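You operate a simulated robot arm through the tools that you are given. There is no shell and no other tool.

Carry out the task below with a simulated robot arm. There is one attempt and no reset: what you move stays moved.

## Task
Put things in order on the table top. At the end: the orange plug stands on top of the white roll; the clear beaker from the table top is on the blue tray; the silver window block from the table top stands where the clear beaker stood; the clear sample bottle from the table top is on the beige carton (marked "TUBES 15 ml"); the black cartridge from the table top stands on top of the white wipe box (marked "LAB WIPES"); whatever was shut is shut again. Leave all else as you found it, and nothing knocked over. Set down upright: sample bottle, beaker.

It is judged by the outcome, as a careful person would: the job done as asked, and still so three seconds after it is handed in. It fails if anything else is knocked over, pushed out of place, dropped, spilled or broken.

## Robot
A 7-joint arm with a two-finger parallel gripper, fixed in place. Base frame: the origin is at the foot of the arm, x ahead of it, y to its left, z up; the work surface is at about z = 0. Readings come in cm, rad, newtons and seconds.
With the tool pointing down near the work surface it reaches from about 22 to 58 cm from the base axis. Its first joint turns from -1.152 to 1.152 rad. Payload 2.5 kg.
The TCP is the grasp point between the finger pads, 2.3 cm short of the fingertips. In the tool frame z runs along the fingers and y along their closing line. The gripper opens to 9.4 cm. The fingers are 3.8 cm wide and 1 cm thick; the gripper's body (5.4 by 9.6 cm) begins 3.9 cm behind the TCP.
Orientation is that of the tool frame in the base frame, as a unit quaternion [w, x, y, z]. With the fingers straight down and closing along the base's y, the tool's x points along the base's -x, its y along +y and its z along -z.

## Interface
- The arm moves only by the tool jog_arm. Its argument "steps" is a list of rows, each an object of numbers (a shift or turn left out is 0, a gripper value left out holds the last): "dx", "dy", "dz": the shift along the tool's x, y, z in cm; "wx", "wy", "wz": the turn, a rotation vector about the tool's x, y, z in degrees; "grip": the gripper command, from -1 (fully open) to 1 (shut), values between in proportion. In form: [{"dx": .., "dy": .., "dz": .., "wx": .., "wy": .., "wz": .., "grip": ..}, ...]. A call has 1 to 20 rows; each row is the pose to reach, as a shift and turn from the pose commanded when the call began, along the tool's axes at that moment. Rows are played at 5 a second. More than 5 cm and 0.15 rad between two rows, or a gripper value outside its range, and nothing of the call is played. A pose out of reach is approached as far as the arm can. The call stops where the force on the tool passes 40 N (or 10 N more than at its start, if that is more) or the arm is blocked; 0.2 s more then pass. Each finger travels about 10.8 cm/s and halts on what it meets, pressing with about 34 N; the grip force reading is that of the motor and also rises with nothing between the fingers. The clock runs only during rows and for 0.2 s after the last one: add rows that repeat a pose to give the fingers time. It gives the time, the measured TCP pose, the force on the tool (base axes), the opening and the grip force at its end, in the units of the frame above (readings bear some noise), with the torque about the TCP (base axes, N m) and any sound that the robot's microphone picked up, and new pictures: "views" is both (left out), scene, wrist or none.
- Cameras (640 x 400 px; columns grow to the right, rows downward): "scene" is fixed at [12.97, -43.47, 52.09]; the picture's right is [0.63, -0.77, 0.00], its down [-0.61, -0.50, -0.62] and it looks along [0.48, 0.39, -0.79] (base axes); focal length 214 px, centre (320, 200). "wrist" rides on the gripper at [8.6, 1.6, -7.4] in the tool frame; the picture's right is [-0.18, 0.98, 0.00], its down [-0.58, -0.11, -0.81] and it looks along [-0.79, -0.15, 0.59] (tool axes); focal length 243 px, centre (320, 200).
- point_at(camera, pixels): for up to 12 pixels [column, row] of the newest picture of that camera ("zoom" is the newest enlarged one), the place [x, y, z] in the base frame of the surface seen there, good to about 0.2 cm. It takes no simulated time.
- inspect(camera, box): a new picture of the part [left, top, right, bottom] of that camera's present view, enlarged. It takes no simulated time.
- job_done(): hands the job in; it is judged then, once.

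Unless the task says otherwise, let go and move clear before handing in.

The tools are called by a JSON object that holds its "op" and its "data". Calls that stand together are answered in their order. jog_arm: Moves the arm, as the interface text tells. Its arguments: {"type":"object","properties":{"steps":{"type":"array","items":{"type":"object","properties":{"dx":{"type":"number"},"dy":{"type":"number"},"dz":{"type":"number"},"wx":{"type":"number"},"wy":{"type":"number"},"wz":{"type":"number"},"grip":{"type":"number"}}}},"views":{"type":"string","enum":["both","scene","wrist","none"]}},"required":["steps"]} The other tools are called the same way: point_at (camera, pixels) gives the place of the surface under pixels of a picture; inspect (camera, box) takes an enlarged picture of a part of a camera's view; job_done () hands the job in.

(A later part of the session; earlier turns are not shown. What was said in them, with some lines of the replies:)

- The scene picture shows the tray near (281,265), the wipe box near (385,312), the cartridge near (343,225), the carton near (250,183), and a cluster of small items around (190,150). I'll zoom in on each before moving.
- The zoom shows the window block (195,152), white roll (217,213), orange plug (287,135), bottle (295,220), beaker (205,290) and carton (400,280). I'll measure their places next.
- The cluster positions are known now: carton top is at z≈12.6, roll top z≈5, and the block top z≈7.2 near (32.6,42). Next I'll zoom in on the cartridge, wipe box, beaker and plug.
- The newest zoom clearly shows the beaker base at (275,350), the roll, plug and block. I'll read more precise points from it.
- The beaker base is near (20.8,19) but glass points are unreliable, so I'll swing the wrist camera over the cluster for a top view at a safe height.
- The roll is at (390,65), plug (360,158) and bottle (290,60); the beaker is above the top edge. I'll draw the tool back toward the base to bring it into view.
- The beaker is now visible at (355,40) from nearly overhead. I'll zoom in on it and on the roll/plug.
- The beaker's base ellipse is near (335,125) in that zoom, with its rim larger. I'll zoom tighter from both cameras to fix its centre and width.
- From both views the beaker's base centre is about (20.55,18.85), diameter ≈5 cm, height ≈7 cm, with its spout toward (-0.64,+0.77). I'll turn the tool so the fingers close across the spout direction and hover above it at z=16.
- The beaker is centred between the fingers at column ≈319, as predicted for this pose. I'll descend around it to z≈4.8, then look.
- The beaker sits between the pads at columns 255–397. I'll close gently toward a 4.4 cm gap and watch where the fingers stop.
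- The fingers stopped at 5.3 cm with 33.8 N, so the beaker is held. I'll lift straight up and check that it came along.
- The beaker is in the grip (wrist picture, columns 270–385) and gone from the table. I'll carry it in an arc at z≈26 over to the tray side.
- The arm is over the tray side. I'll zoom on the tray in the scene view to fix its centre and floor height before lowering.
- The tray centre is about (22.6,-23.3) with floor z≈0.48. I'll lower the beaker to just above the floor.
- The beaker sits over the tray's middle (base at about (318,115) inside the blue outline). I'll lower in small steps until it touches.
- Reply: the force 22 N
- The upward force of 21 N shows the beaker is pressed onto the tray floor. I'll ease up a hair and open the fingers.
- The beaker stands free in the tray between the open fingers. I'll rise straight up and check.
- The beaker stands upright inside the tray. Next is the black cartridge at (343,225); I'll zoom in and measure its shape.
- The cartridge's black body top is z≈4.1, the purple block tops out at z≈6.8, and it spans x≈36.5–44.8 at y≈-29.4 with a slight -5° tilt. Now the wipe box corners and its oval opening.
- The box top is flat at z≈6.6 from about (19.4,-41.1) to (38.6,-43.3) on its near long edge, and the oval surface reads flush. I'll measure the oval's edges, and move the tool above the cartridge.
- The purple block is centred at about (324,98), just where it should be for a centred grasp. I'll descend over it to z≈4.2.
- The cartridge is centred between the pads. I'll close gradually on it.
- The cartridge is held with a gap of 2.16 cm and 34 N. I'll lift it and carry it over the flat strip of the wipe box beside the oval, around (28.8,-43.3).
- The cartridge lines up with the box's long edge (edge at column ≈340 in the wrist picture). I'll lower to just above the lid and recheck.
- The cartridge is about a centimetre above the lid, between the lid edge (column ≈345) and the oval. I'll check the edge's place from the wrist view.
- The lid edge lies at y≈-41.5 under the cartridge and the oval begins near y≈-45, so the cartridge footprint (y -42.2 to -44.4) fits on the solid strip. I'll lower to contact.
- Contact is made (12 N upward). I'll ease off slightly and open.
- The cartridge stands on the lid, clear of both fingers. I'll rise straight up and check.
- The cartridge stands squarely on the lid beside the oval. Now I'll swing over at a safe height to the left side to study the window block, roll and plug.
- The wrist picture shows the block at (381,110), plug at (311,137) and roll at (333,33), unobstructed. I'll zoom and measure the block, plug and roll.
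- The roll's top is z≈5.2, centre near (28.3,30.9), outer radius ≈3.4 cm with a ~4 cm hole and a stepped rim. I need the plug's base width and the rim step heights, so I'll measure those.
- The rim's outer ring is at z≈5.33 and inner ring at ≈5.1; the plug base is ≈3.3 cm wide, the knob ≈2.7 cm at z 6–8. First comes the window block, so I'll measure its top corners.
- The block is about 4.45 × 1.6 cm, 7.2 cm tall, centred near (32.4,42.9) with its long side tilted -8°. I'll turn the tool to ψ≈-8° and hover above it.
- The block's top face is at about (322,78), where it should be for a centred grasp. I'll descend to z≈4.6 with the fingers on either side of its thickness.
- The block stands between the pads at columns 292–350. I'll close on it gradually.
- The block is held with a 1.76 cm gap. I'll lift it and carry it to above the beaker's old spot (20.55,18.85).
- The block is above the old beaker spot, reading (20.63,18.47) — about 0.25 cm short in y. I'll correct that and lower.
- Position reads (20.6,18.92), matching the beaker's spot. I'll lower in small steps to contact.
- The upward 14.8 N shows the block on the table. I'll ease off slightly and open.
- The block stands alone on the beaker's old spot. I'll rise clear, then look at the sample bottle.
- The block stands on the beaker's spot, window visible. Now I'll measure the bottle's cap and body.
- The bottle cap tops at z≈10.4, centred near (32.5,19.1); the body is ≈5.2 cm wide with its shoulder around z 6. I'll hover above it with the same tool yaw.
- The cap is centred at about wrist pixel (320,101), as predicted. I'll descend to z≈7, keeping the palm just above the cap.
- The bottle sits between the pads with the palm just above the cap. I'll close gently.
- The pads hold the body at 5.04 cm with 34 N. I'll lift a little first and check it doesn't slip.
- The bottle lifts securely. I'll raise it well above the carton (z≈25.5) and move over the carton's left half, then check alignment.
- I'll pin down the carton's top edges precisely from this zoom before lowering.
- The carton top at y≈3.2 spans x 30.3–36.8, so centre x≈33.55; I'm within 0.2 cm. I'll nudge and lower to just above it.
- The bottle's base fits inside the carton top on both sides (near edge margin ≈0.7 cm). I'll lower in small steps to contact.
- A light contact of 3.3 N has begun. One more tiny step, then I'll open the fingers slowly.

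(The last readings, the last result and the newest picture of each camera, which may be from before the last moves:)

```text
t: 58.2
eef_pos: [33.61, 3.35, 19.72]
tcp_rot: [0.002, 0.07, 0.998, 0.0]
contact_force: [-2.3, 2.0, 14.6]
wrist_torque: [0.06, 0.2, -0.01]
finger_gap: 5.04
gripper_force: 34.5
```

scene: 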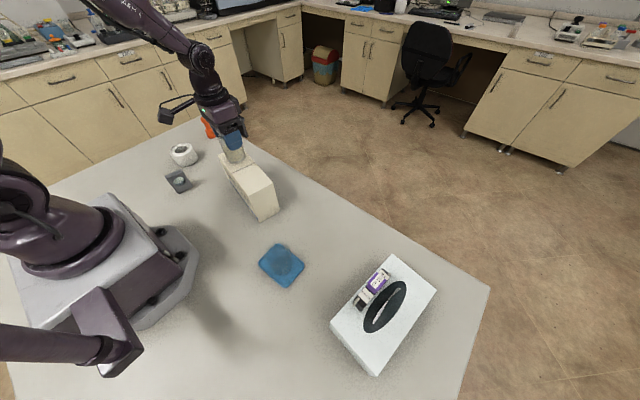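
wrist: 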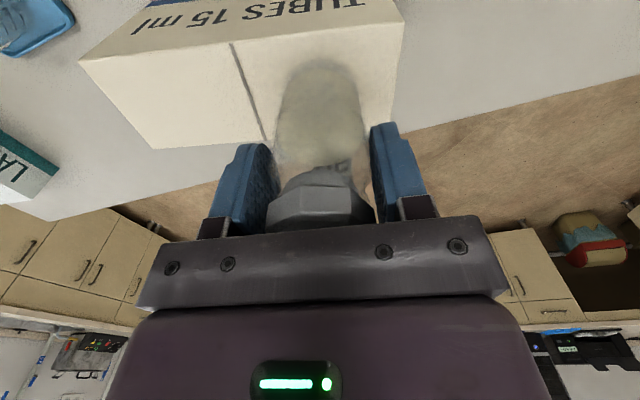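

{"op": "jog_arm", "data": {"steps": [{"dz": -0.02}, {"dz": -0.02, "grip": -0.15}, {"dz": -0.02, "grip": -0.3}, {"dz": -0.02, "grip": -0.6}, {"dz": -0.02, "grip": -1}, {"dz": -0.02, "grip": -1}]}}

```text
t: 59.6
eef_pos: [33.52, 3.32, 19.68]
tcp_rot: [0.0, 0.069, 0.998, 0.001]
contact_force: [0.1, 0.6, -0.2]
wrist_torque: [-0.02, -0.01, 0.01]
finger_gap: 9.41
gripper_force: 0.0
```

scene: 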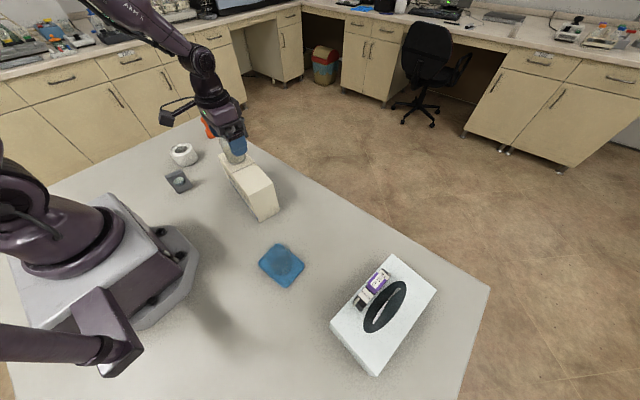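
wrist: 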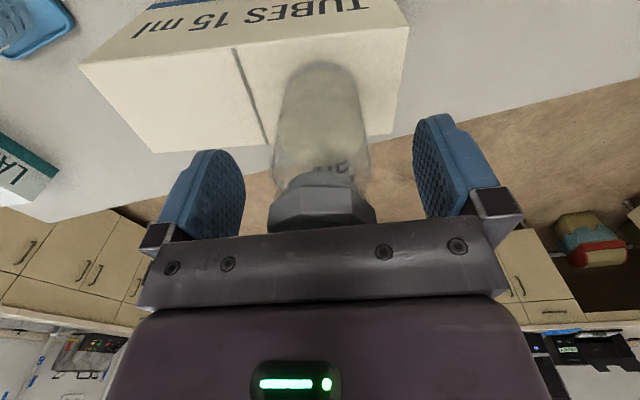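

The bottle stands on the carton, free of both pads. I'll rise straight up well clear of its cap.

{"op": "jog_arm", "data": {"steps": [{"dz": -1.5}, {"dz": -4.5}, {"dz": -8.5}, {"dz": -12.5}, {"dz": -12.5}]}}

{"op": "inspect", "data": {"camera": "scene", "box": [150, 100, 290, 230]}}

```text
t: 60.8
eef_pos: [33.4, 3.21, 32.24]
tcp_rot: [0.0, 0.07, 0.998, 0.0]
contact_force: [-0.9, -0.3, 0.7]
wrist_torque: [0.01, -0.04, -0.03]
finger_gap: 9.41
gripper_force: 0.1
```

scene: 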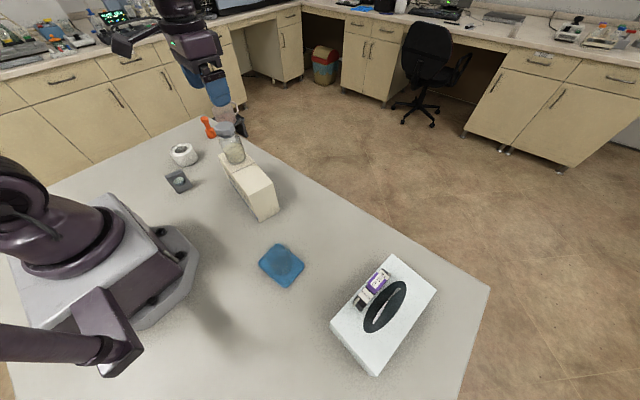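
wrist: 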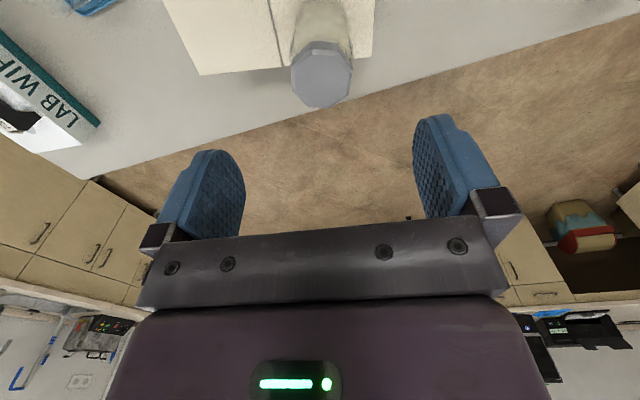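

```text
3.08 times, centred on (220, 165) of scene
```

zoom: 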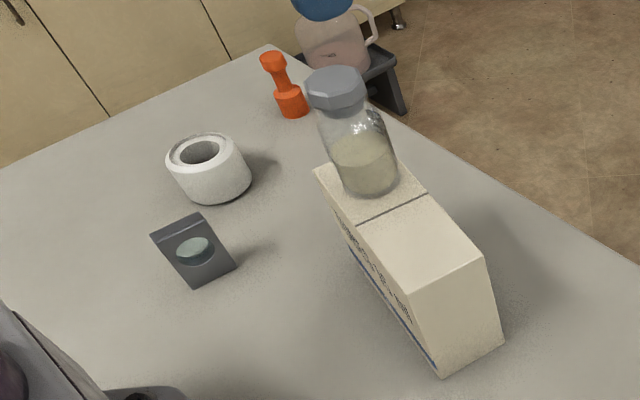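

The bottle stands upright on the carton. Last is the orange plug; I'll swing at height past the bottle and hover near the plug with the tool yawed about 41°.

{"op": "jog_arm", "data": {"steps": [{"dx": -0.48, "dy": 4.3, "dz": 0, "wz": -6.1}, {"dx": -0.96, "dy": 8.6, "dz": 0, "wz": -12.2}, {"dx": -1.44, "dy": 12.9, "dz": 0, "wz": -18.3}, {"dx": -1.92, "dy": 17.2, "dz": 1.5, "wz": -24.4}, {"dx": -2.41, "dy": 21.5, "dz": 3.5, "wz": -30.6}, {"dx": -2.89, "dy": 25.8, "dz": 5.5, "wz": -36.8}, {"dx": -3.37, "dy": 30.1, "dz": 7.5, "wz": -42.9}, {"dx": -3.85, "dy": 34.37, "dz": 9.5, "wz": -49}, {"dx": -3.85, "dy": 34.37, "dz": 13.5, "wz": -49}, {"dx": -3.85, "dy": 34.37, "dz": 15.0, "wz": -49}, {"dx": -3.85, "dy": 34.37, "dz": 15.0, "wz": -49}]}}

{"op": "inspect", "data": {"camera": "wrist", "box": [250, 0, 410, 130]}}

```text
t: 63.2
eef_pos: [42.29, 36.78, 17.18]
tcp_rot: [-0.001, -0.35, 0.937, 0.001]
contact_force: [0.0, -0.2, 0.5]
wrist_torque: [-0.02, 0.01, -0.01]
finger_gap: 9.45
gripper_force: 0.0
```

scene: 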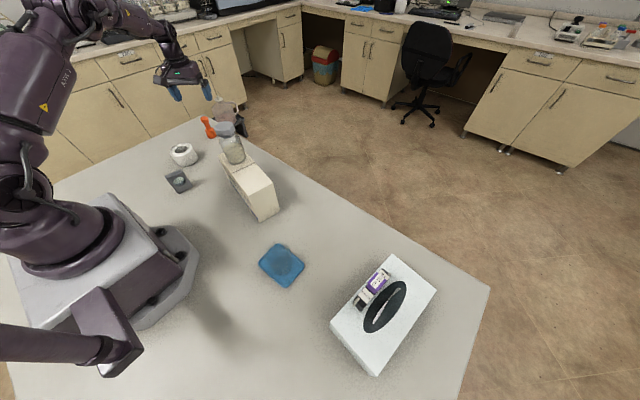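
wrist: 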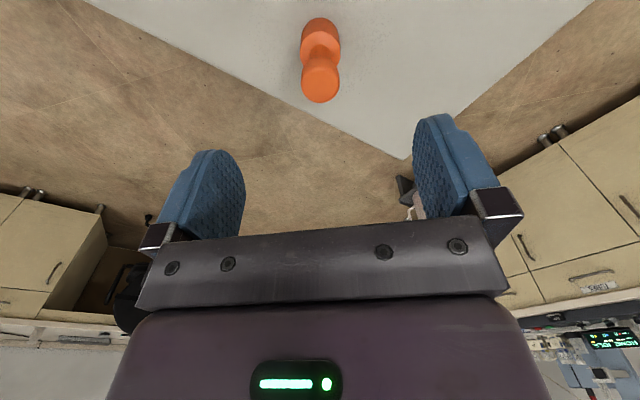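

```text
3.08 times, centred on (330, 65) of wrist
```

zoom: 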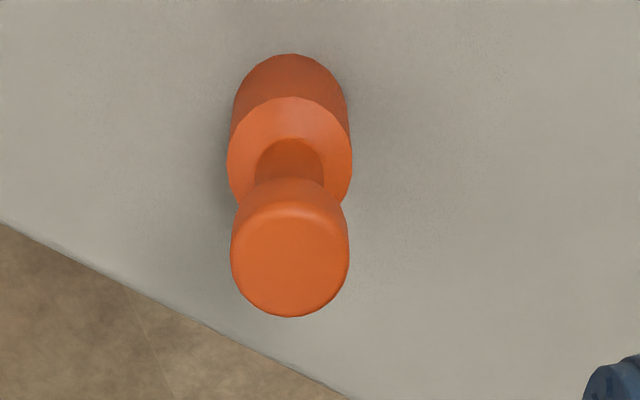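

The knob's top face is centred at about wrist pixel (320,84), almost exactly on the tool axis. I'll cross-check with point readings and then descend.

{"op": "point_at", "data": {"camera": "zoom", "pixels": [[290, 260], [235, 260], [344, 260], [290, 215], [290, 310], [290, 140], [232, 150], [348, 150], [290, 60], [290, 100], [260, 230], [320, 290]]}}

```text
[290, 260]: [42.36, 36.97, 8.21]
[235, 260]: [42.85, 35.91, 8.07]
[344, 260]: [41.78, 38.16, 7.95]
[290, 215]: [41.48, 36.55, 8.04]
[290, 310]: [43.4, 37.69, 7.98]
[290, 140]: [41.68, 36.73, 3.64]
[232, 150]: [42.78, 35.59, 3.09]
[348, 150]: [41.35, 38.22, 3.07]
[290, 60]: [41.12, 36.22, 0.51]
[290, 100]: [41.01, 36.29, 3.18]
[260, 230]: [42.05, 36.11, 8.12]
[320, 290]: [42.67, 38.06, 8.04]
```

The knob centre is about (42.37,37.05), so I'll shift 0.2 cm forward and descend to z≈7, with the pads around the knob.

{"op": "jog_arm", "data": {"steps": [{"dx": -0.2, "dy": 0.1, "dz": 3}, {"dx": -0.2, "dy": 0.1, "dz": 6}, {"dx": -0.2, "dy": 0.1, "dz": 9}, {"dx": -0.2, "dy": 0.1, "dz": 10.1}, {"dx": -0.2, "dy": 0.1, "dz": 10.1}]}}

```text
t: 64.4
eef_pos: [42.26, 36.92, 6.78]
tcp_rot: [0.0, -0.35, 0.937, -0.001]
contact_force: [-1.0, 0.5, -0.1]
wrist_torque: [0.0, 0.0, -0.01]
finger_gap: 9.41
gripper_force: 0.0
```

scene: 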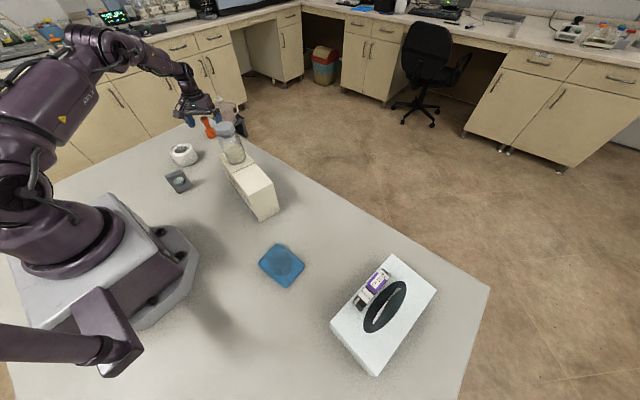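
wrist: 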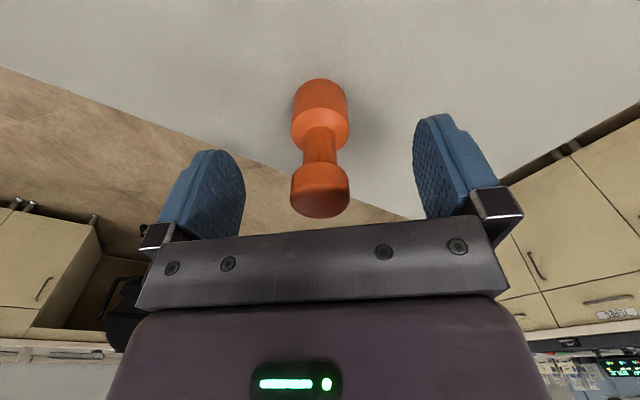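

The knob (290–349, 165–217) sits between the pads and the base is below the tips. I'll close gradually.

{"op": "jog_arm", "data": {"steps": [{"grip": -0.3}, {"grip": 0.1}, {"grip": 0.3}, {"grip": 0.42}, {"grip": 0.5}, {"grip": 0.6}, {"grip": 0.65}]}}

{"op": "inspect", "data": {"camera": "wrist", "box": [220, 50, 420, 250]}}

```text
t: 66.0
eef_pos: [42.28, 36.96, 6.81]
tcp_rot: [0.0, -0.349, 0.937, 0.0]
contact_force: [-0.2, -0.2, -1.3]
wrist_torque: [0.0, 0.01, 0.0]
finger_gap: 2.6
gripper_force: 34.2
```

scene: 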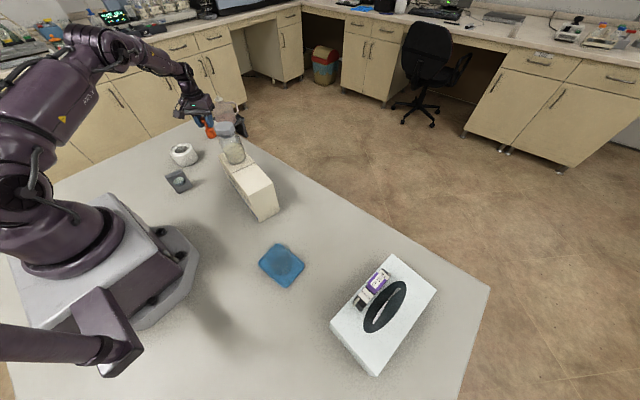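
wrist: 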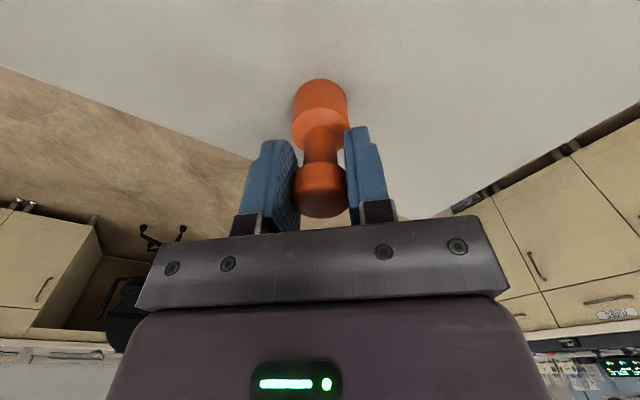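

```text
2.00 times, centred on (320, 150) of wrist
```

zoom: 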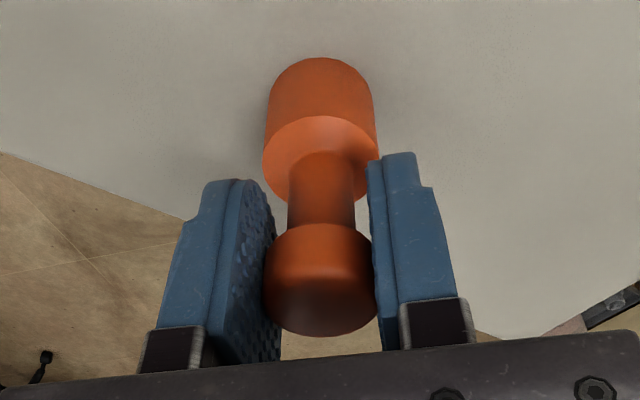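

The plug is held by the knob (gap 2.6 cm). Before moving, I'll measure the roll's rim precisely from the unobstructed scene view.

{"op": "inspect", "data": {"camera": "scene", "box": [166, 138, 202, 168]}}

{"op": "point_at", "data": {"camera": "zoom", "pixels": [[300, 60], [300, 80], [150, 130], [480, 130], [300, 180], [230, 90], [400, 90], [200, 160], [400, 170], [300, 130], [480, 250], [170, 220]]}}

```text
13.33 times, centred on (184, 153) of scene
```

zoom: 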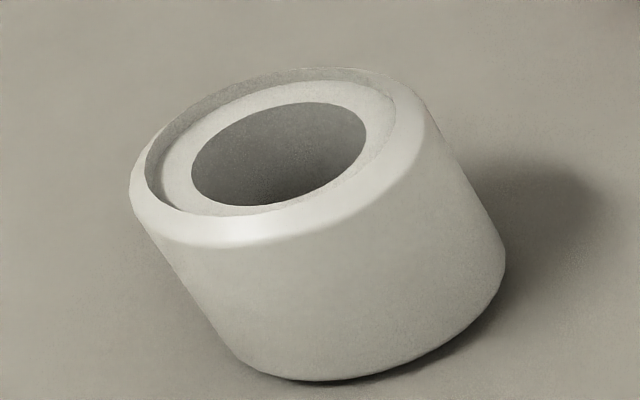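

```text
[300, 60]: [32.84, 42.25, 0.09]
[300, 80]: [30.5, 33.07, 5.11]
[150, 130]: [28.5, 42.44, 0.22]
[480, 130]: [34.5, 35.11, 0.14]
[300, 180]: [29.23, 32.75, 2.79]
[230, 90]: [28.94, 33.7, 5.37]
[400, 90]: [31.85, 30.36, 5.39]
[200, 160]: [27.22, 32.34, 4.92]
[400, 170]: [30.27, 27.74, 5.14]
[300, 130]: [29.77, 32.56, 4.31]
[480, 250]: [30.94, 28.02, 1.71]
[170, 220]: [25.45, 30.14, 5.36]
```

The roll centre fits (28.5,30.95), with a raised lip of radius ≈3.0–3.3 at z≈5.35 around the inner ring and hole. I'll lift the plug and bring it above the roll.

{"op": "jog_arm", "data": {"steps": [{"dz": -1.5}, {"dz": -5}, {"dz": -9.5}, {"dz": -13}, {"dx": 3.6, "dy": 1.12, "dz": -13}, {"dx": 7.2, "dy": 2.24, "dz": -13}, {"dx": 10.8, "dy": 3.36, "dz": -13}, {"dx": 14.38, "dy": 4.48, "dz": -13}, {"dx": 14.38, "dy": 4.48, "dz": -13}, {"dx": 14.38, "dy": 4.48, "dz": -13}]}}

{"op": "inspect", "data": {"camera": "wrist", "box": [220, 0, 420, 200]}}

{"op": "inspect", "data": {"camera": "scene", "box": [130, 60, 240, 180]}}

```text
t: 68.2
eef_pos: [28.43, 30.91, 19.82]
tcp_rot: [0.0, -0.349, 0.937, 0.0]
contact_force: [-0.2, -0.3, -0.1]
wrist_torque: [0.02, -0.01, -0.01]
finger_gap: 2.62
gripper_force: 33.5
```

scene: 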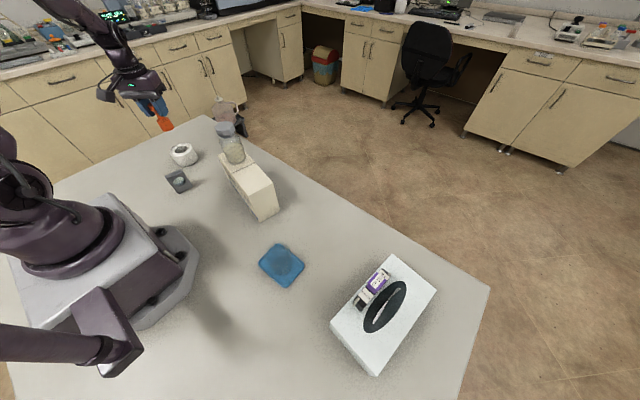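
wrist: 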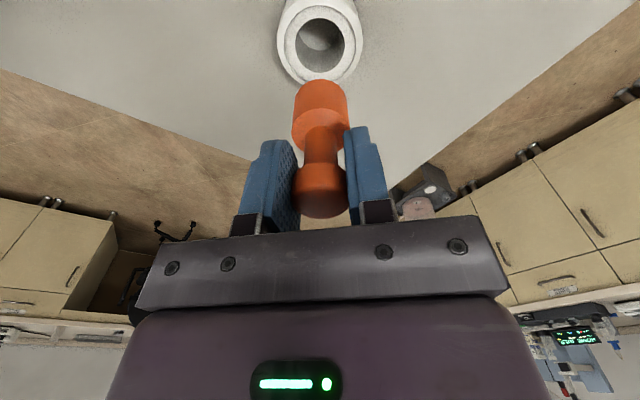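

```text
2.00 times, centred on (320, 100) of wrist
```

zoom: 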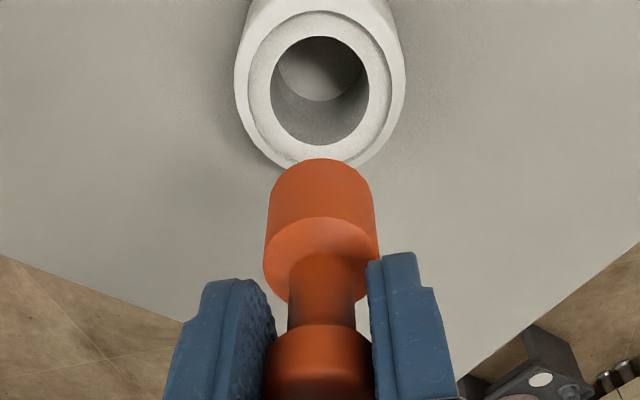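

```text
3.33 times, centred on (185, 120) of scene
```

zoom: 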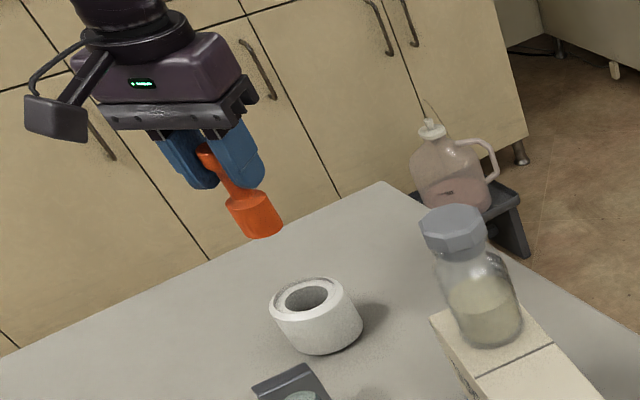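

The hole centre at wrist (320,45) is right under the tool axis, and the 3.2 cm plug base is clearly narrower than the 4.1 cm hole. I'll lower over the centre and gently probe whether anything solid carries it there.

{"op": "jog_arm", "data": {"steps": [{"dz": 3}, {"dz": 5.5}, {"dz": 7.2}, {"dz": 7.2}]}}

{"op": "inspect", "data": {"camera": "wrist", "box": [220, 0, 420, 200]}}

{"op": "inspect", "data": {"camera": "scene", "box": [150, 90, 230, 180]}}

```text
t: 69.2
eef_pos: [28.51, 30.74, 12.61]
tcp_rot: [0.0, -0.35, 0.937, -0.001]
contact_force: [-0.5, 0.1, -1.2]
wrist_torque: [0.02, 0.04, -0.02]
finger_gap: 2.6
gripper_force: 33.6
```

scene: 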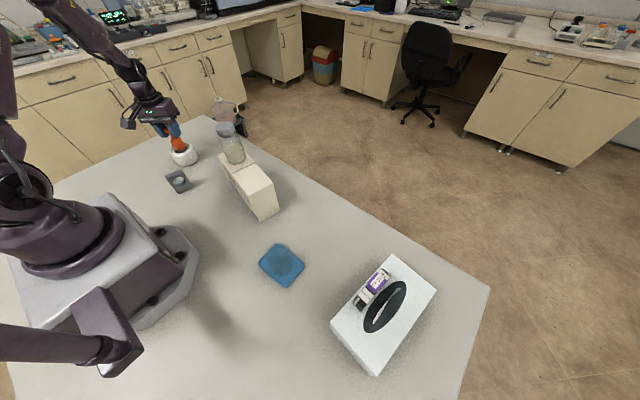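
wrist: 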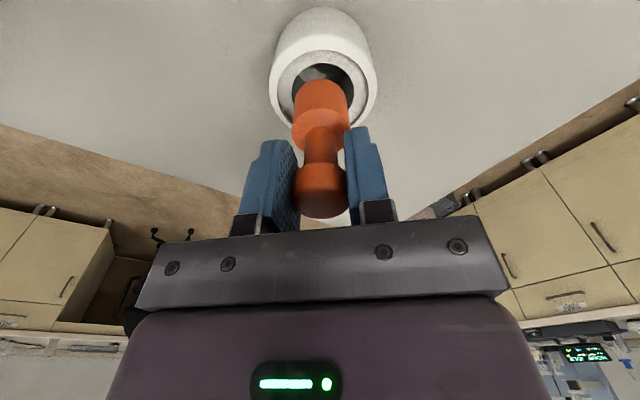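

```text
2.00 times, centred on (320, 100) of wrist
```

zoom: 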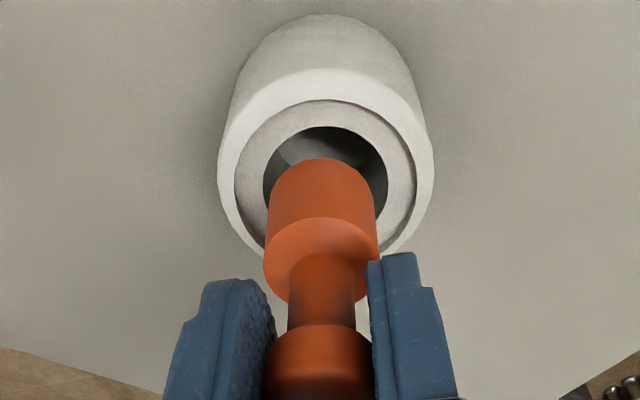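

```text
4.44 times, centred on (190, 135) of scene
```

zoom: 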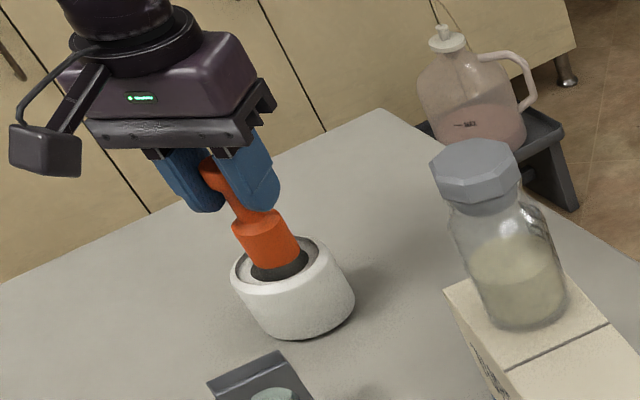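

The plug's bottom is just above the hole, centred within about 2 mm. I'll probe down in small steps, watching the force.

{"op": "jog_arm", "data": {"steps": [{"dz": 0.2}, {"dz": 0.35}, {"dz": 0.5}, {"dz": 0.6}, {"dz": 0.7}, {"dz": 0.8}, {"dz": 0.8}], "views": "wrist"}}

```text
t: 70.8
eef_pos: [28.55, 31.16, 12.05]
tcp_rot: [0.002, -0.35, 0.937, 0.001]
contact_force: [-2.0, -3.2, 30.1]
wrist_torque: [-0.02, -0.06, -0.01]
finger_gap: 2.64
gripper_force: 34.1
```

wrist: 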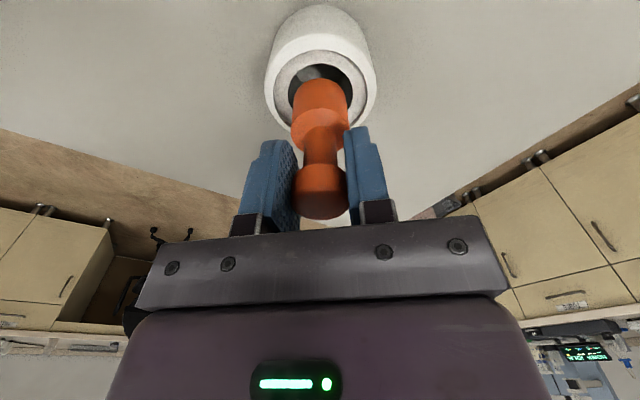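

There is an upward force of 30 N at z≈12.05, meaning the plug's bottom met something at z≈5.15. I need to see whether it's on the hole's edge or on a solid surface.

{"op": "inspect", "data": {"camera": "wrist", "box": [260, 0, 380, 150]}}

{"op": "inspect", "data": {"camera": "scene", "box": [160, 115, 210, 172]}}

```text
2.67 times, centred on (320, 75) of wrist
```

zoom: 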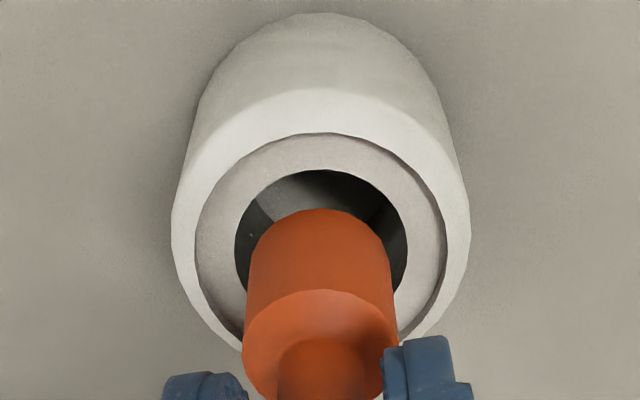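

```text
7.02 times, centred on (185, 144) of scene
```

zoom: 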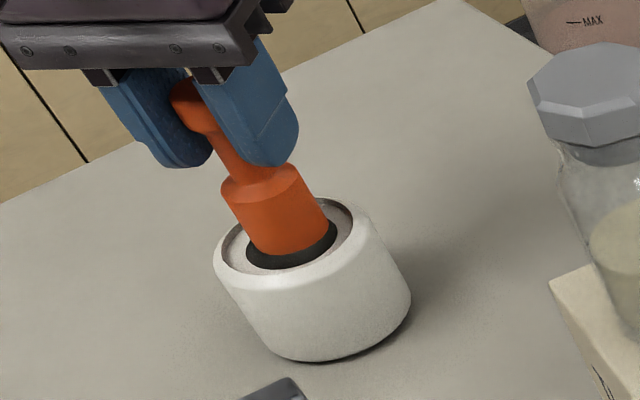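

The plug looks about 0.3 cm too far forward, so it may be touching the far edge of the hole. I'll lift 0.5 cm, shift back 0.3 cm, and probe again to tell.

{"op": "jog_arm", "data": {"steps": [{"dz": -0.2}, {"dz": -0.5}, {"dx": 0.3, "dz": -0.5}, {"dx": 0.3, "dz": -0.5}], "views": "wrist"}}

{"op": "inspect", "data": {"camera": "wrist", "box": [260, 0, 380, 150]}}

{"op": "inspect", "data": {"camera": "scene", "box": [160, 115, 210, 172]}}

```text
t: 71.8
eef_pos: [28.28, 30.69, 12.57]
tcp_rot: [-0.001, -0.351, 0.936, 0.0]
contact_force: [0.2, -0.1, -0.6]
wrist_torque: [-0.03, 0.05, -0.01]
finger_gap: 2.61
gripper_force: 33.7
```

wrist: 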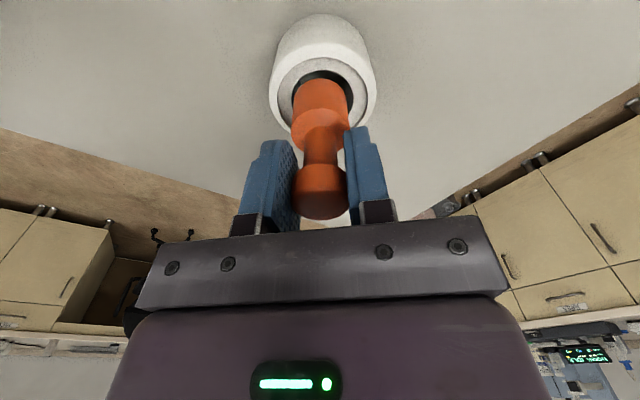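

```text
2.67 times, centred on (320, 75) of wrist
```

zoom: 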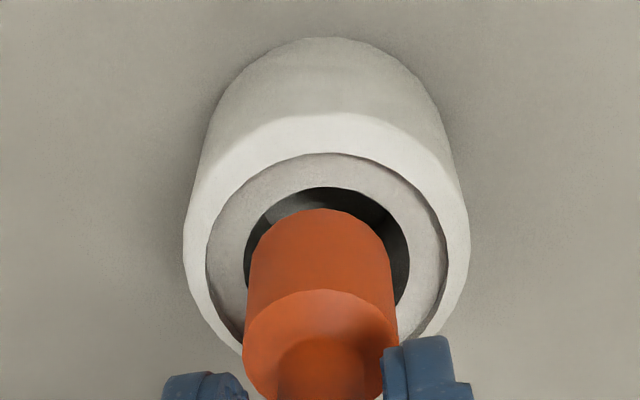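

```text
7.02 times, centred on (185, 144) of scene
```

zoom: 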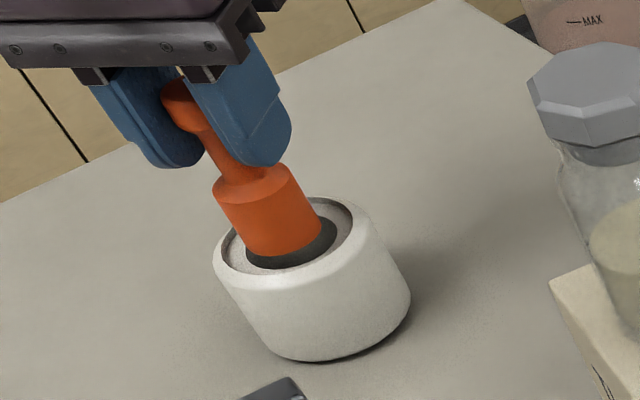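

Now the plug is centred fore-and-aft and just 0.14 cm left of the hole centre. I'll correct that sideways and probe down again.

{"op": "jog_arm", "data": {"steps": [{"dy": 0.14}, {"dy": 0.14, "dz": 0.2}, {"dy": 0.14, "dz": 0.3}, {"dy": 0.14, "dz": 0.4}, {"dy": 0.14, "dz": 0.45}, {"dy": 0.14, "dz": 0.5}, {"dy": 0.14, "dz": 0.5}], "views": "wrist"}}

{"op": "inspect", "data": {"camera": "wrist", "box": [260, 0, 380, 150]}}

{"op": "inspect", "data": {"camera": "scene", "box": [160, 115, 210, 172]}}

```text
t: 73.4
eef_pos: [28.18, 31.03, 12.18]
tcp_rot: [0.003, -0.35, 0.937, 0.001]
contact_force: [-3.7, -3.0, 29.2]
wrist_torque: [-0.04, -0.04, -0.02]
finger_gap: 2.61
gripper_force: 34.3
```

wrist: 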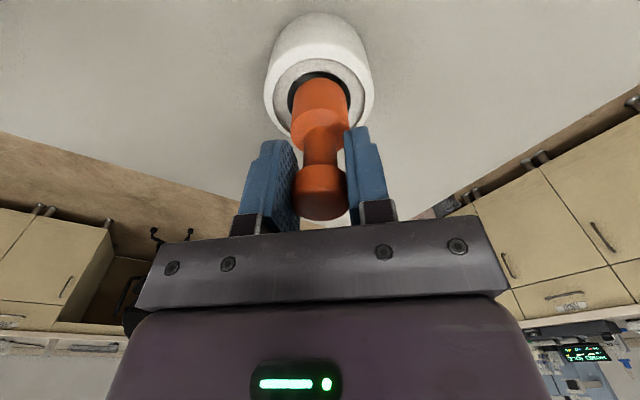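

```text
2.67 times, centred on (320, 75) of wrist
```

zoom: 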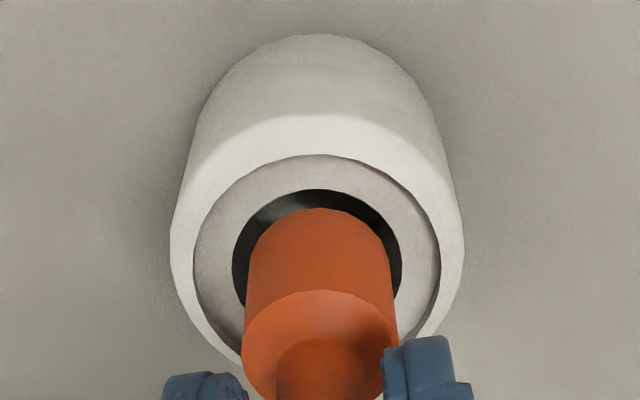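

```text
7.02 times, centred on (185, 144) of scene
```

zoom: 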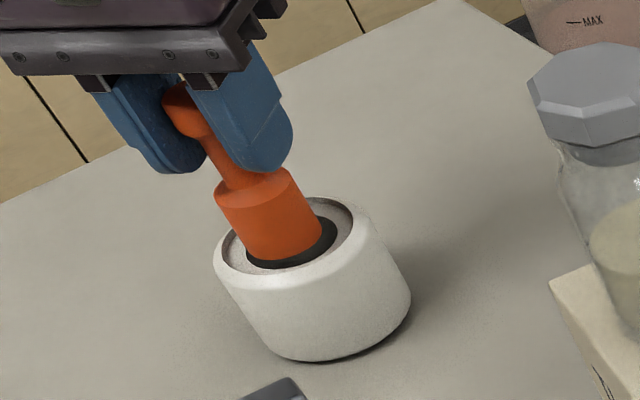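

Contact repeats at the same height with the plug centred and ~0.4 cm clear of the hole's edge all round, so the roll carries it there like a solid top. I'll ease off most of the pressure and open the fingers slowly, watching that it stays.

{"op": "jog_arm", "data": {"steps": [{"dz": -0.05}, {"dz": -0.12}, {"dz": -0.12}], "views": "none"}}

```text
t: 74.2
eef_pos: [28.3, 30.76, 12.12]
tcp_rot: [0.0, -0.35, 0.937, 0.0]
contact_force: [2.2, 3.8, 10.2]
wrist_torque: [0.26, -0.29, -0.02]
finger_gap: 2.67
gripper_force: 33.8
```

10 N remains. I'll open just slightly (gap ≈2.9 cm) and look at whether the plug stays upright.

{"op": "jog_arm", "data": {"steps": [{"dz": -0.03}, {"dz": -0.03, "grip": 0.44}, {"dz": -0.03, "grip": 0.4}, {"dz": -0.03, "grip": 0.36}, {"dz": -0.03, "grip": 0.36}]}}

{"op": "inspect", "data": {"camera": "wrist", "box": [240, 30, 400, 230]}}

{"op": "inspect", "data": {"camera": "scene", "box": [160, 115, 210, 172]}}

```text
t: 75.4
eef_pos: [28.15, 30.71, 12.14]
tcp_rot: [0.0, -0.35, 0.937, 0.0]
contact_force: [0.3, -0.6, 0.3]
wrist_torque: [0.0, 0.05, -0.02]
finger_gap: 3.02
gripper_force: 0.0
```

scene: 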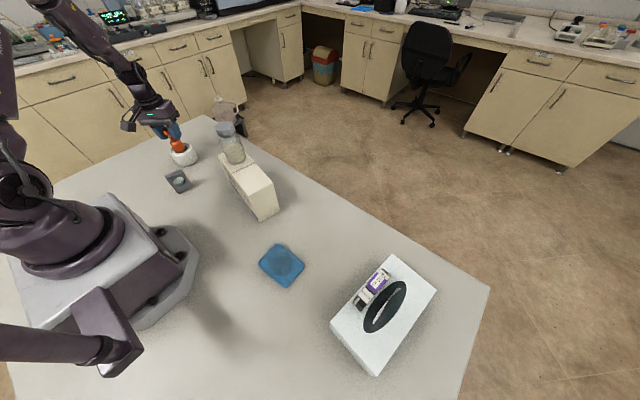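
wrist: 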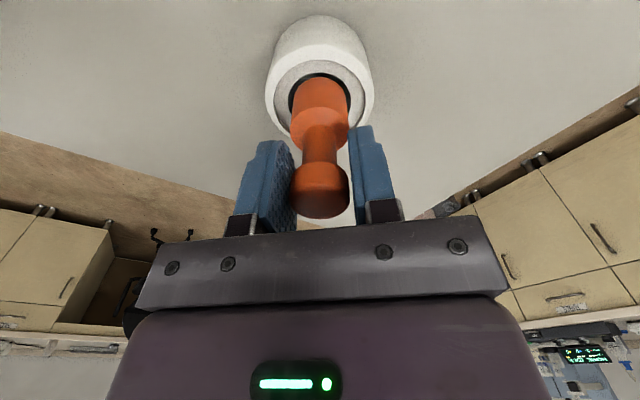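

```text
2.00 times, centred on (320, 130) of wrist
```

zoom: 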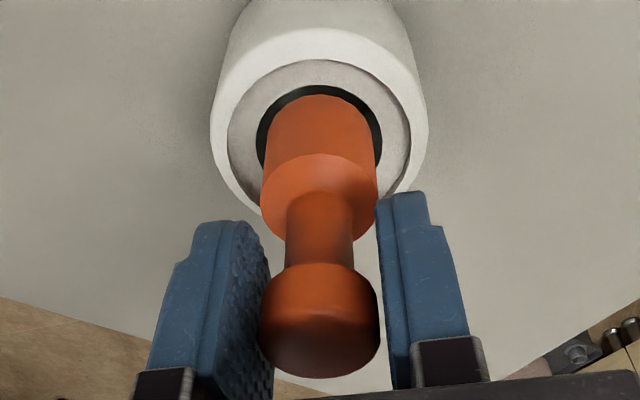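

```text
7.02 times, centred on (185, 144) of scene
```

zoom: 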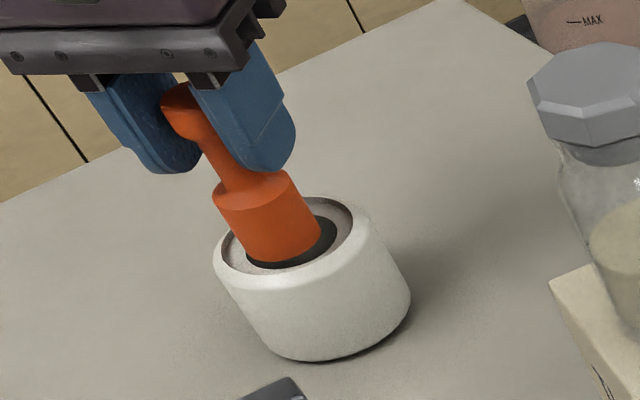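

The plug stays put with the pads just released. I'll open further in slow stages and check again.

{"op": "jog_arm", "data": {"steps": [{"grip": 0.3}, {"grip": 0.2}, {"grip": 0.1}, {"grip": 0.0}, {"grip": 0.0}, {"grip": 0.0}]}}

{"op": "inspect", "data": {"camera": "wrist", "box": [240, 30, 400, 230]}}

{"op": "inspect", "data": {"camera": "scene", "box": [160, 115, 210, 172]}}

```text
t: 76.8
eef_pos: [28.11, 30.89, 12.04]
tcp_rot: [0.001, -0.349, 0.937, 0.0]
contact_force: [0.0, 0.4, -0.1]
wrist_torque: [-0.01, 0.01, 0.0]
finger_gap: 4.72
gripper_force: 0.2
```

scene: 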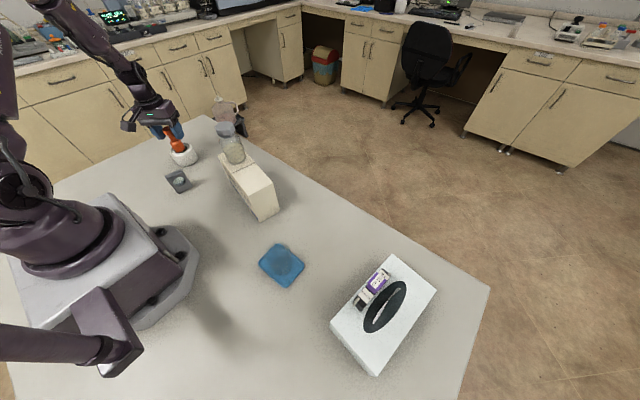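
wrist: 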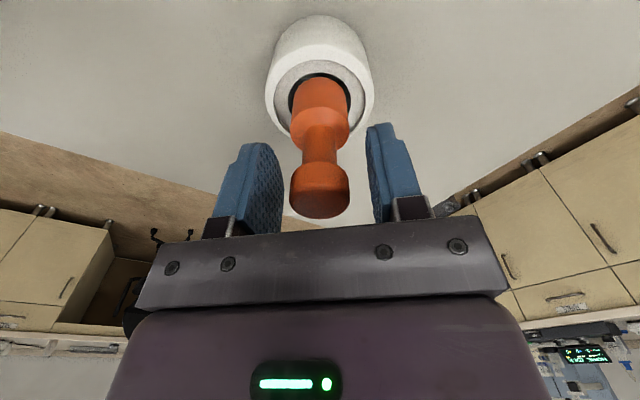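

```text
2.00 times, centred on (320, 130) of wrist
```

zoom: 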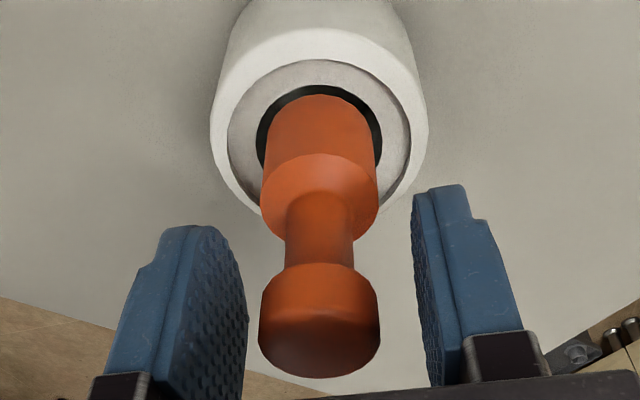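

```text
7.02 times, centred on (185, 144) of scene
```

zoom: 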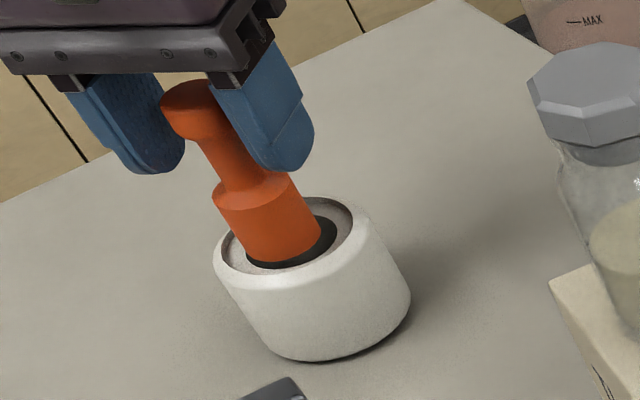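

The plug stands free and unmoved with the fingers 4.7 cm apart. I'll open fully and rise straight up.

{"op": "jog_arm", "data": {"steps": [{"grip": -0.5}, {"grip": -1}, {"dz": -1.5, "grip": -1}, {"dz": -5}, {"dz": -9}, {"dz": -13}, {"dz": -17}, {"dz": -17}]}}

{"op": "inspect", "data": {"camera": "scene", "box": [130, 100, 290, 220]}}

{"op": "inspect", "data": {"camera": "wrist", "box": [220, 0, 420, 150]}}

```text
t: 78.6
eef_pos: [28.07, 30.83, 29.4]
tcp_rot: [0.0, -0.35, 0.937, 0.0]
contact_force: [0.0, -0.2, 0.1]
wrist_torque: [0.0, -0.05, 0.02]
finger_gap: 9.39
gripper_force: 0.1
```

scene: 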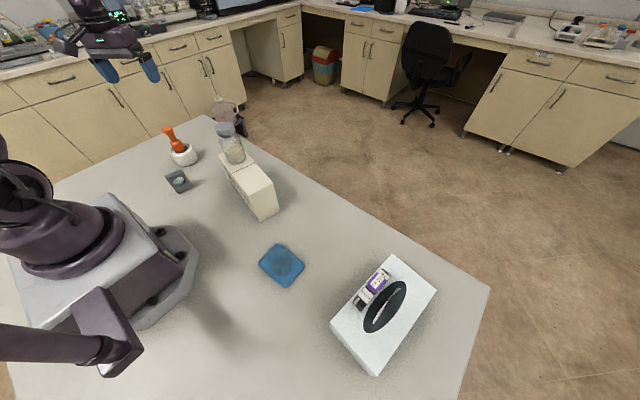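
wrist: 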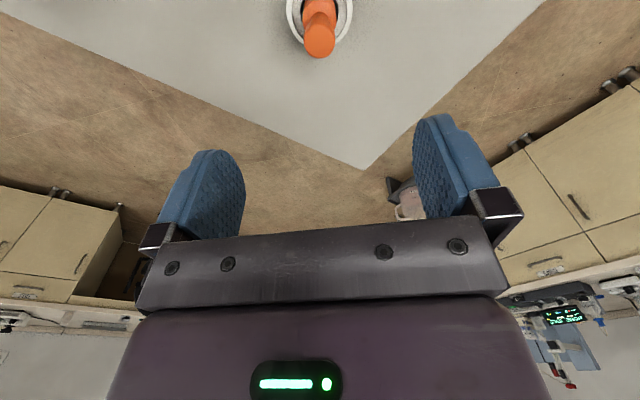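

```text
3.33 times, centred on (210, 160) of scene
```

zoom: 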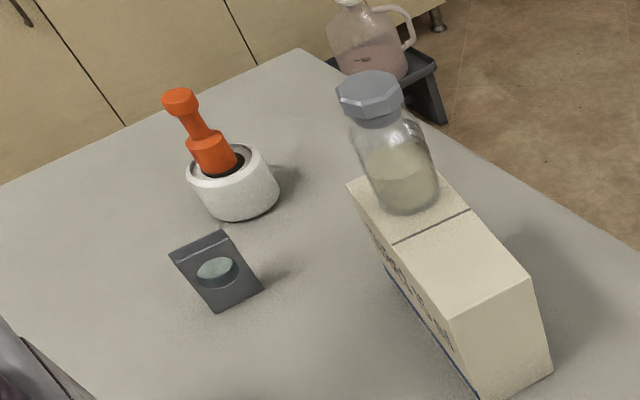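

```text
2.67 times, centred on (320, 75) of wrist
```

zoom: 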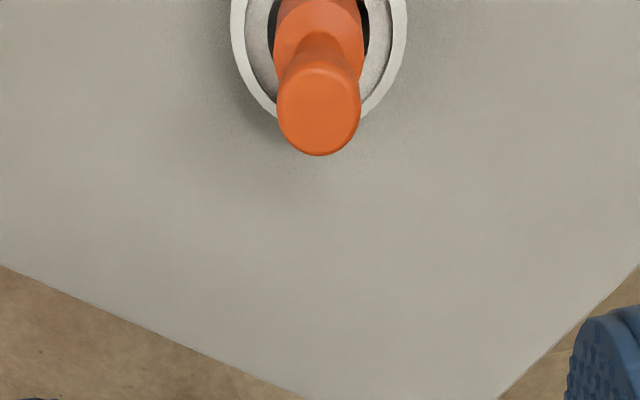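

The plug stands on the roll, the bottle on the carton, and the block on its spot. I'll verify heights and positions with point readings and zoom on the tray and wipe box before handing in.

{"op": "point_at", "data": {"camera": "wrist", "pixels": [[320, 40], [308, 40], [331, 40], [320, 28], [320, 55], [292, 20], [349, 20], [300, 38]]}}

{"op": "inspect", "data": {"camera": "scene", "box": [240, 230, 450, 385]}}

{"op": "inspect", "data": {"camera": "scene", "box": [155, 120, 205, 170]}}

{"op": "point_at", "data": {"camera": "zoom", "pixels": [[250, 70], [320, 250], [310, 180], [420, 280], [200, 240], [450, 230], [280, 130]]}}

```text
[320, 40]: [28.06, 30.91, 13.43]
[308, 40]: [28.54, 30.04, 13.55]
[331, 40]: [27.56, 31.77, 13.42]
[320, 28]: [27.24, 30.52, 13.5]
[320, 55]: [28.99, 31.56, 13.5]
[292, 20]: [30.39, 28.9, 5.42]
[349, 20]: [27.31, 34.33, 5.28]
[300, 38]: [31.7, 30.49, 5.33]
```

```text
2.58 times, centred on (345, 308) of scene
```

zoom: 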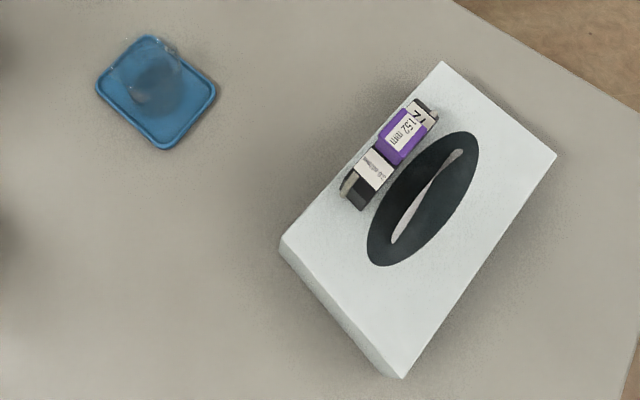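

```text
8.00 times, centred on (180, 145) of scene
```

zoom: 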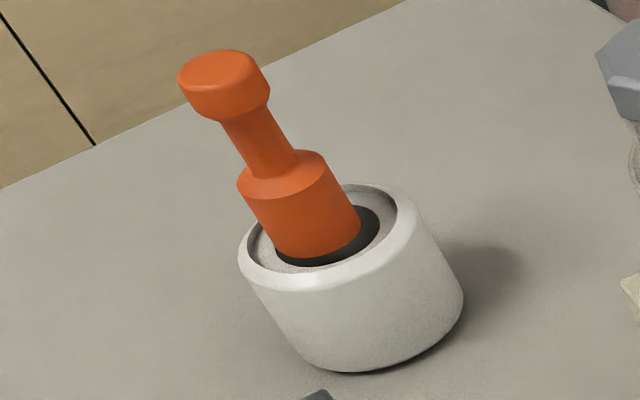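

```text
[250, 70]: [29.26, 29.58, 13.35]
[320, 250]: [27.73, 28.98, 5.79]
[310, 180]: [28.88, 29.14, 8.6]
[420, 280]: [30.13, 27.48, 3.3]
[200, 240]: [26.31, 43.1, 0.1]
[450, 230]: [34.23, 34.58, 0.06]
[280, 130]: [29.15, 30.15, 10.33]
```

The knob top reads z≈13.45, which is roll top plus plug height, so the plug stands on the roll. The beaker is in the tray, the cartridge on the wipe box, the bottle on the carton and the block on the beaker's old spot. The arm is clear, so I'm handing in.

{"op": "job_done", "data": {}}

```text
The job is handed in.
```

The last pictures show all five objects where you asked, and I have handed the job in. No verdict has come back yet.

- **Beaker:** it stands upright on the blue tray, roughly centred.
- **Window block:** it stands on the spot the beaker left, within a few millimetres.
- **Sample bottle:** it stands upright on the beige carton, over the half of the top farthest from the tray.
- **Cartridge:** it stands on the white wipe box, on the flat strip beside the oval opening.
- **Orange plug:** it stands on the white roll, over the centre. The roll's hole looks wider than the plug's base. When I lowered the plug there, something solid carried it level with the rim, and it stayed upright after I let go.

I opened nothing, so nothing needed shutting again. In the last pictures nothing was knocked over, and nothing else appeared to have moved. The arm is raised clear with the gripper open.
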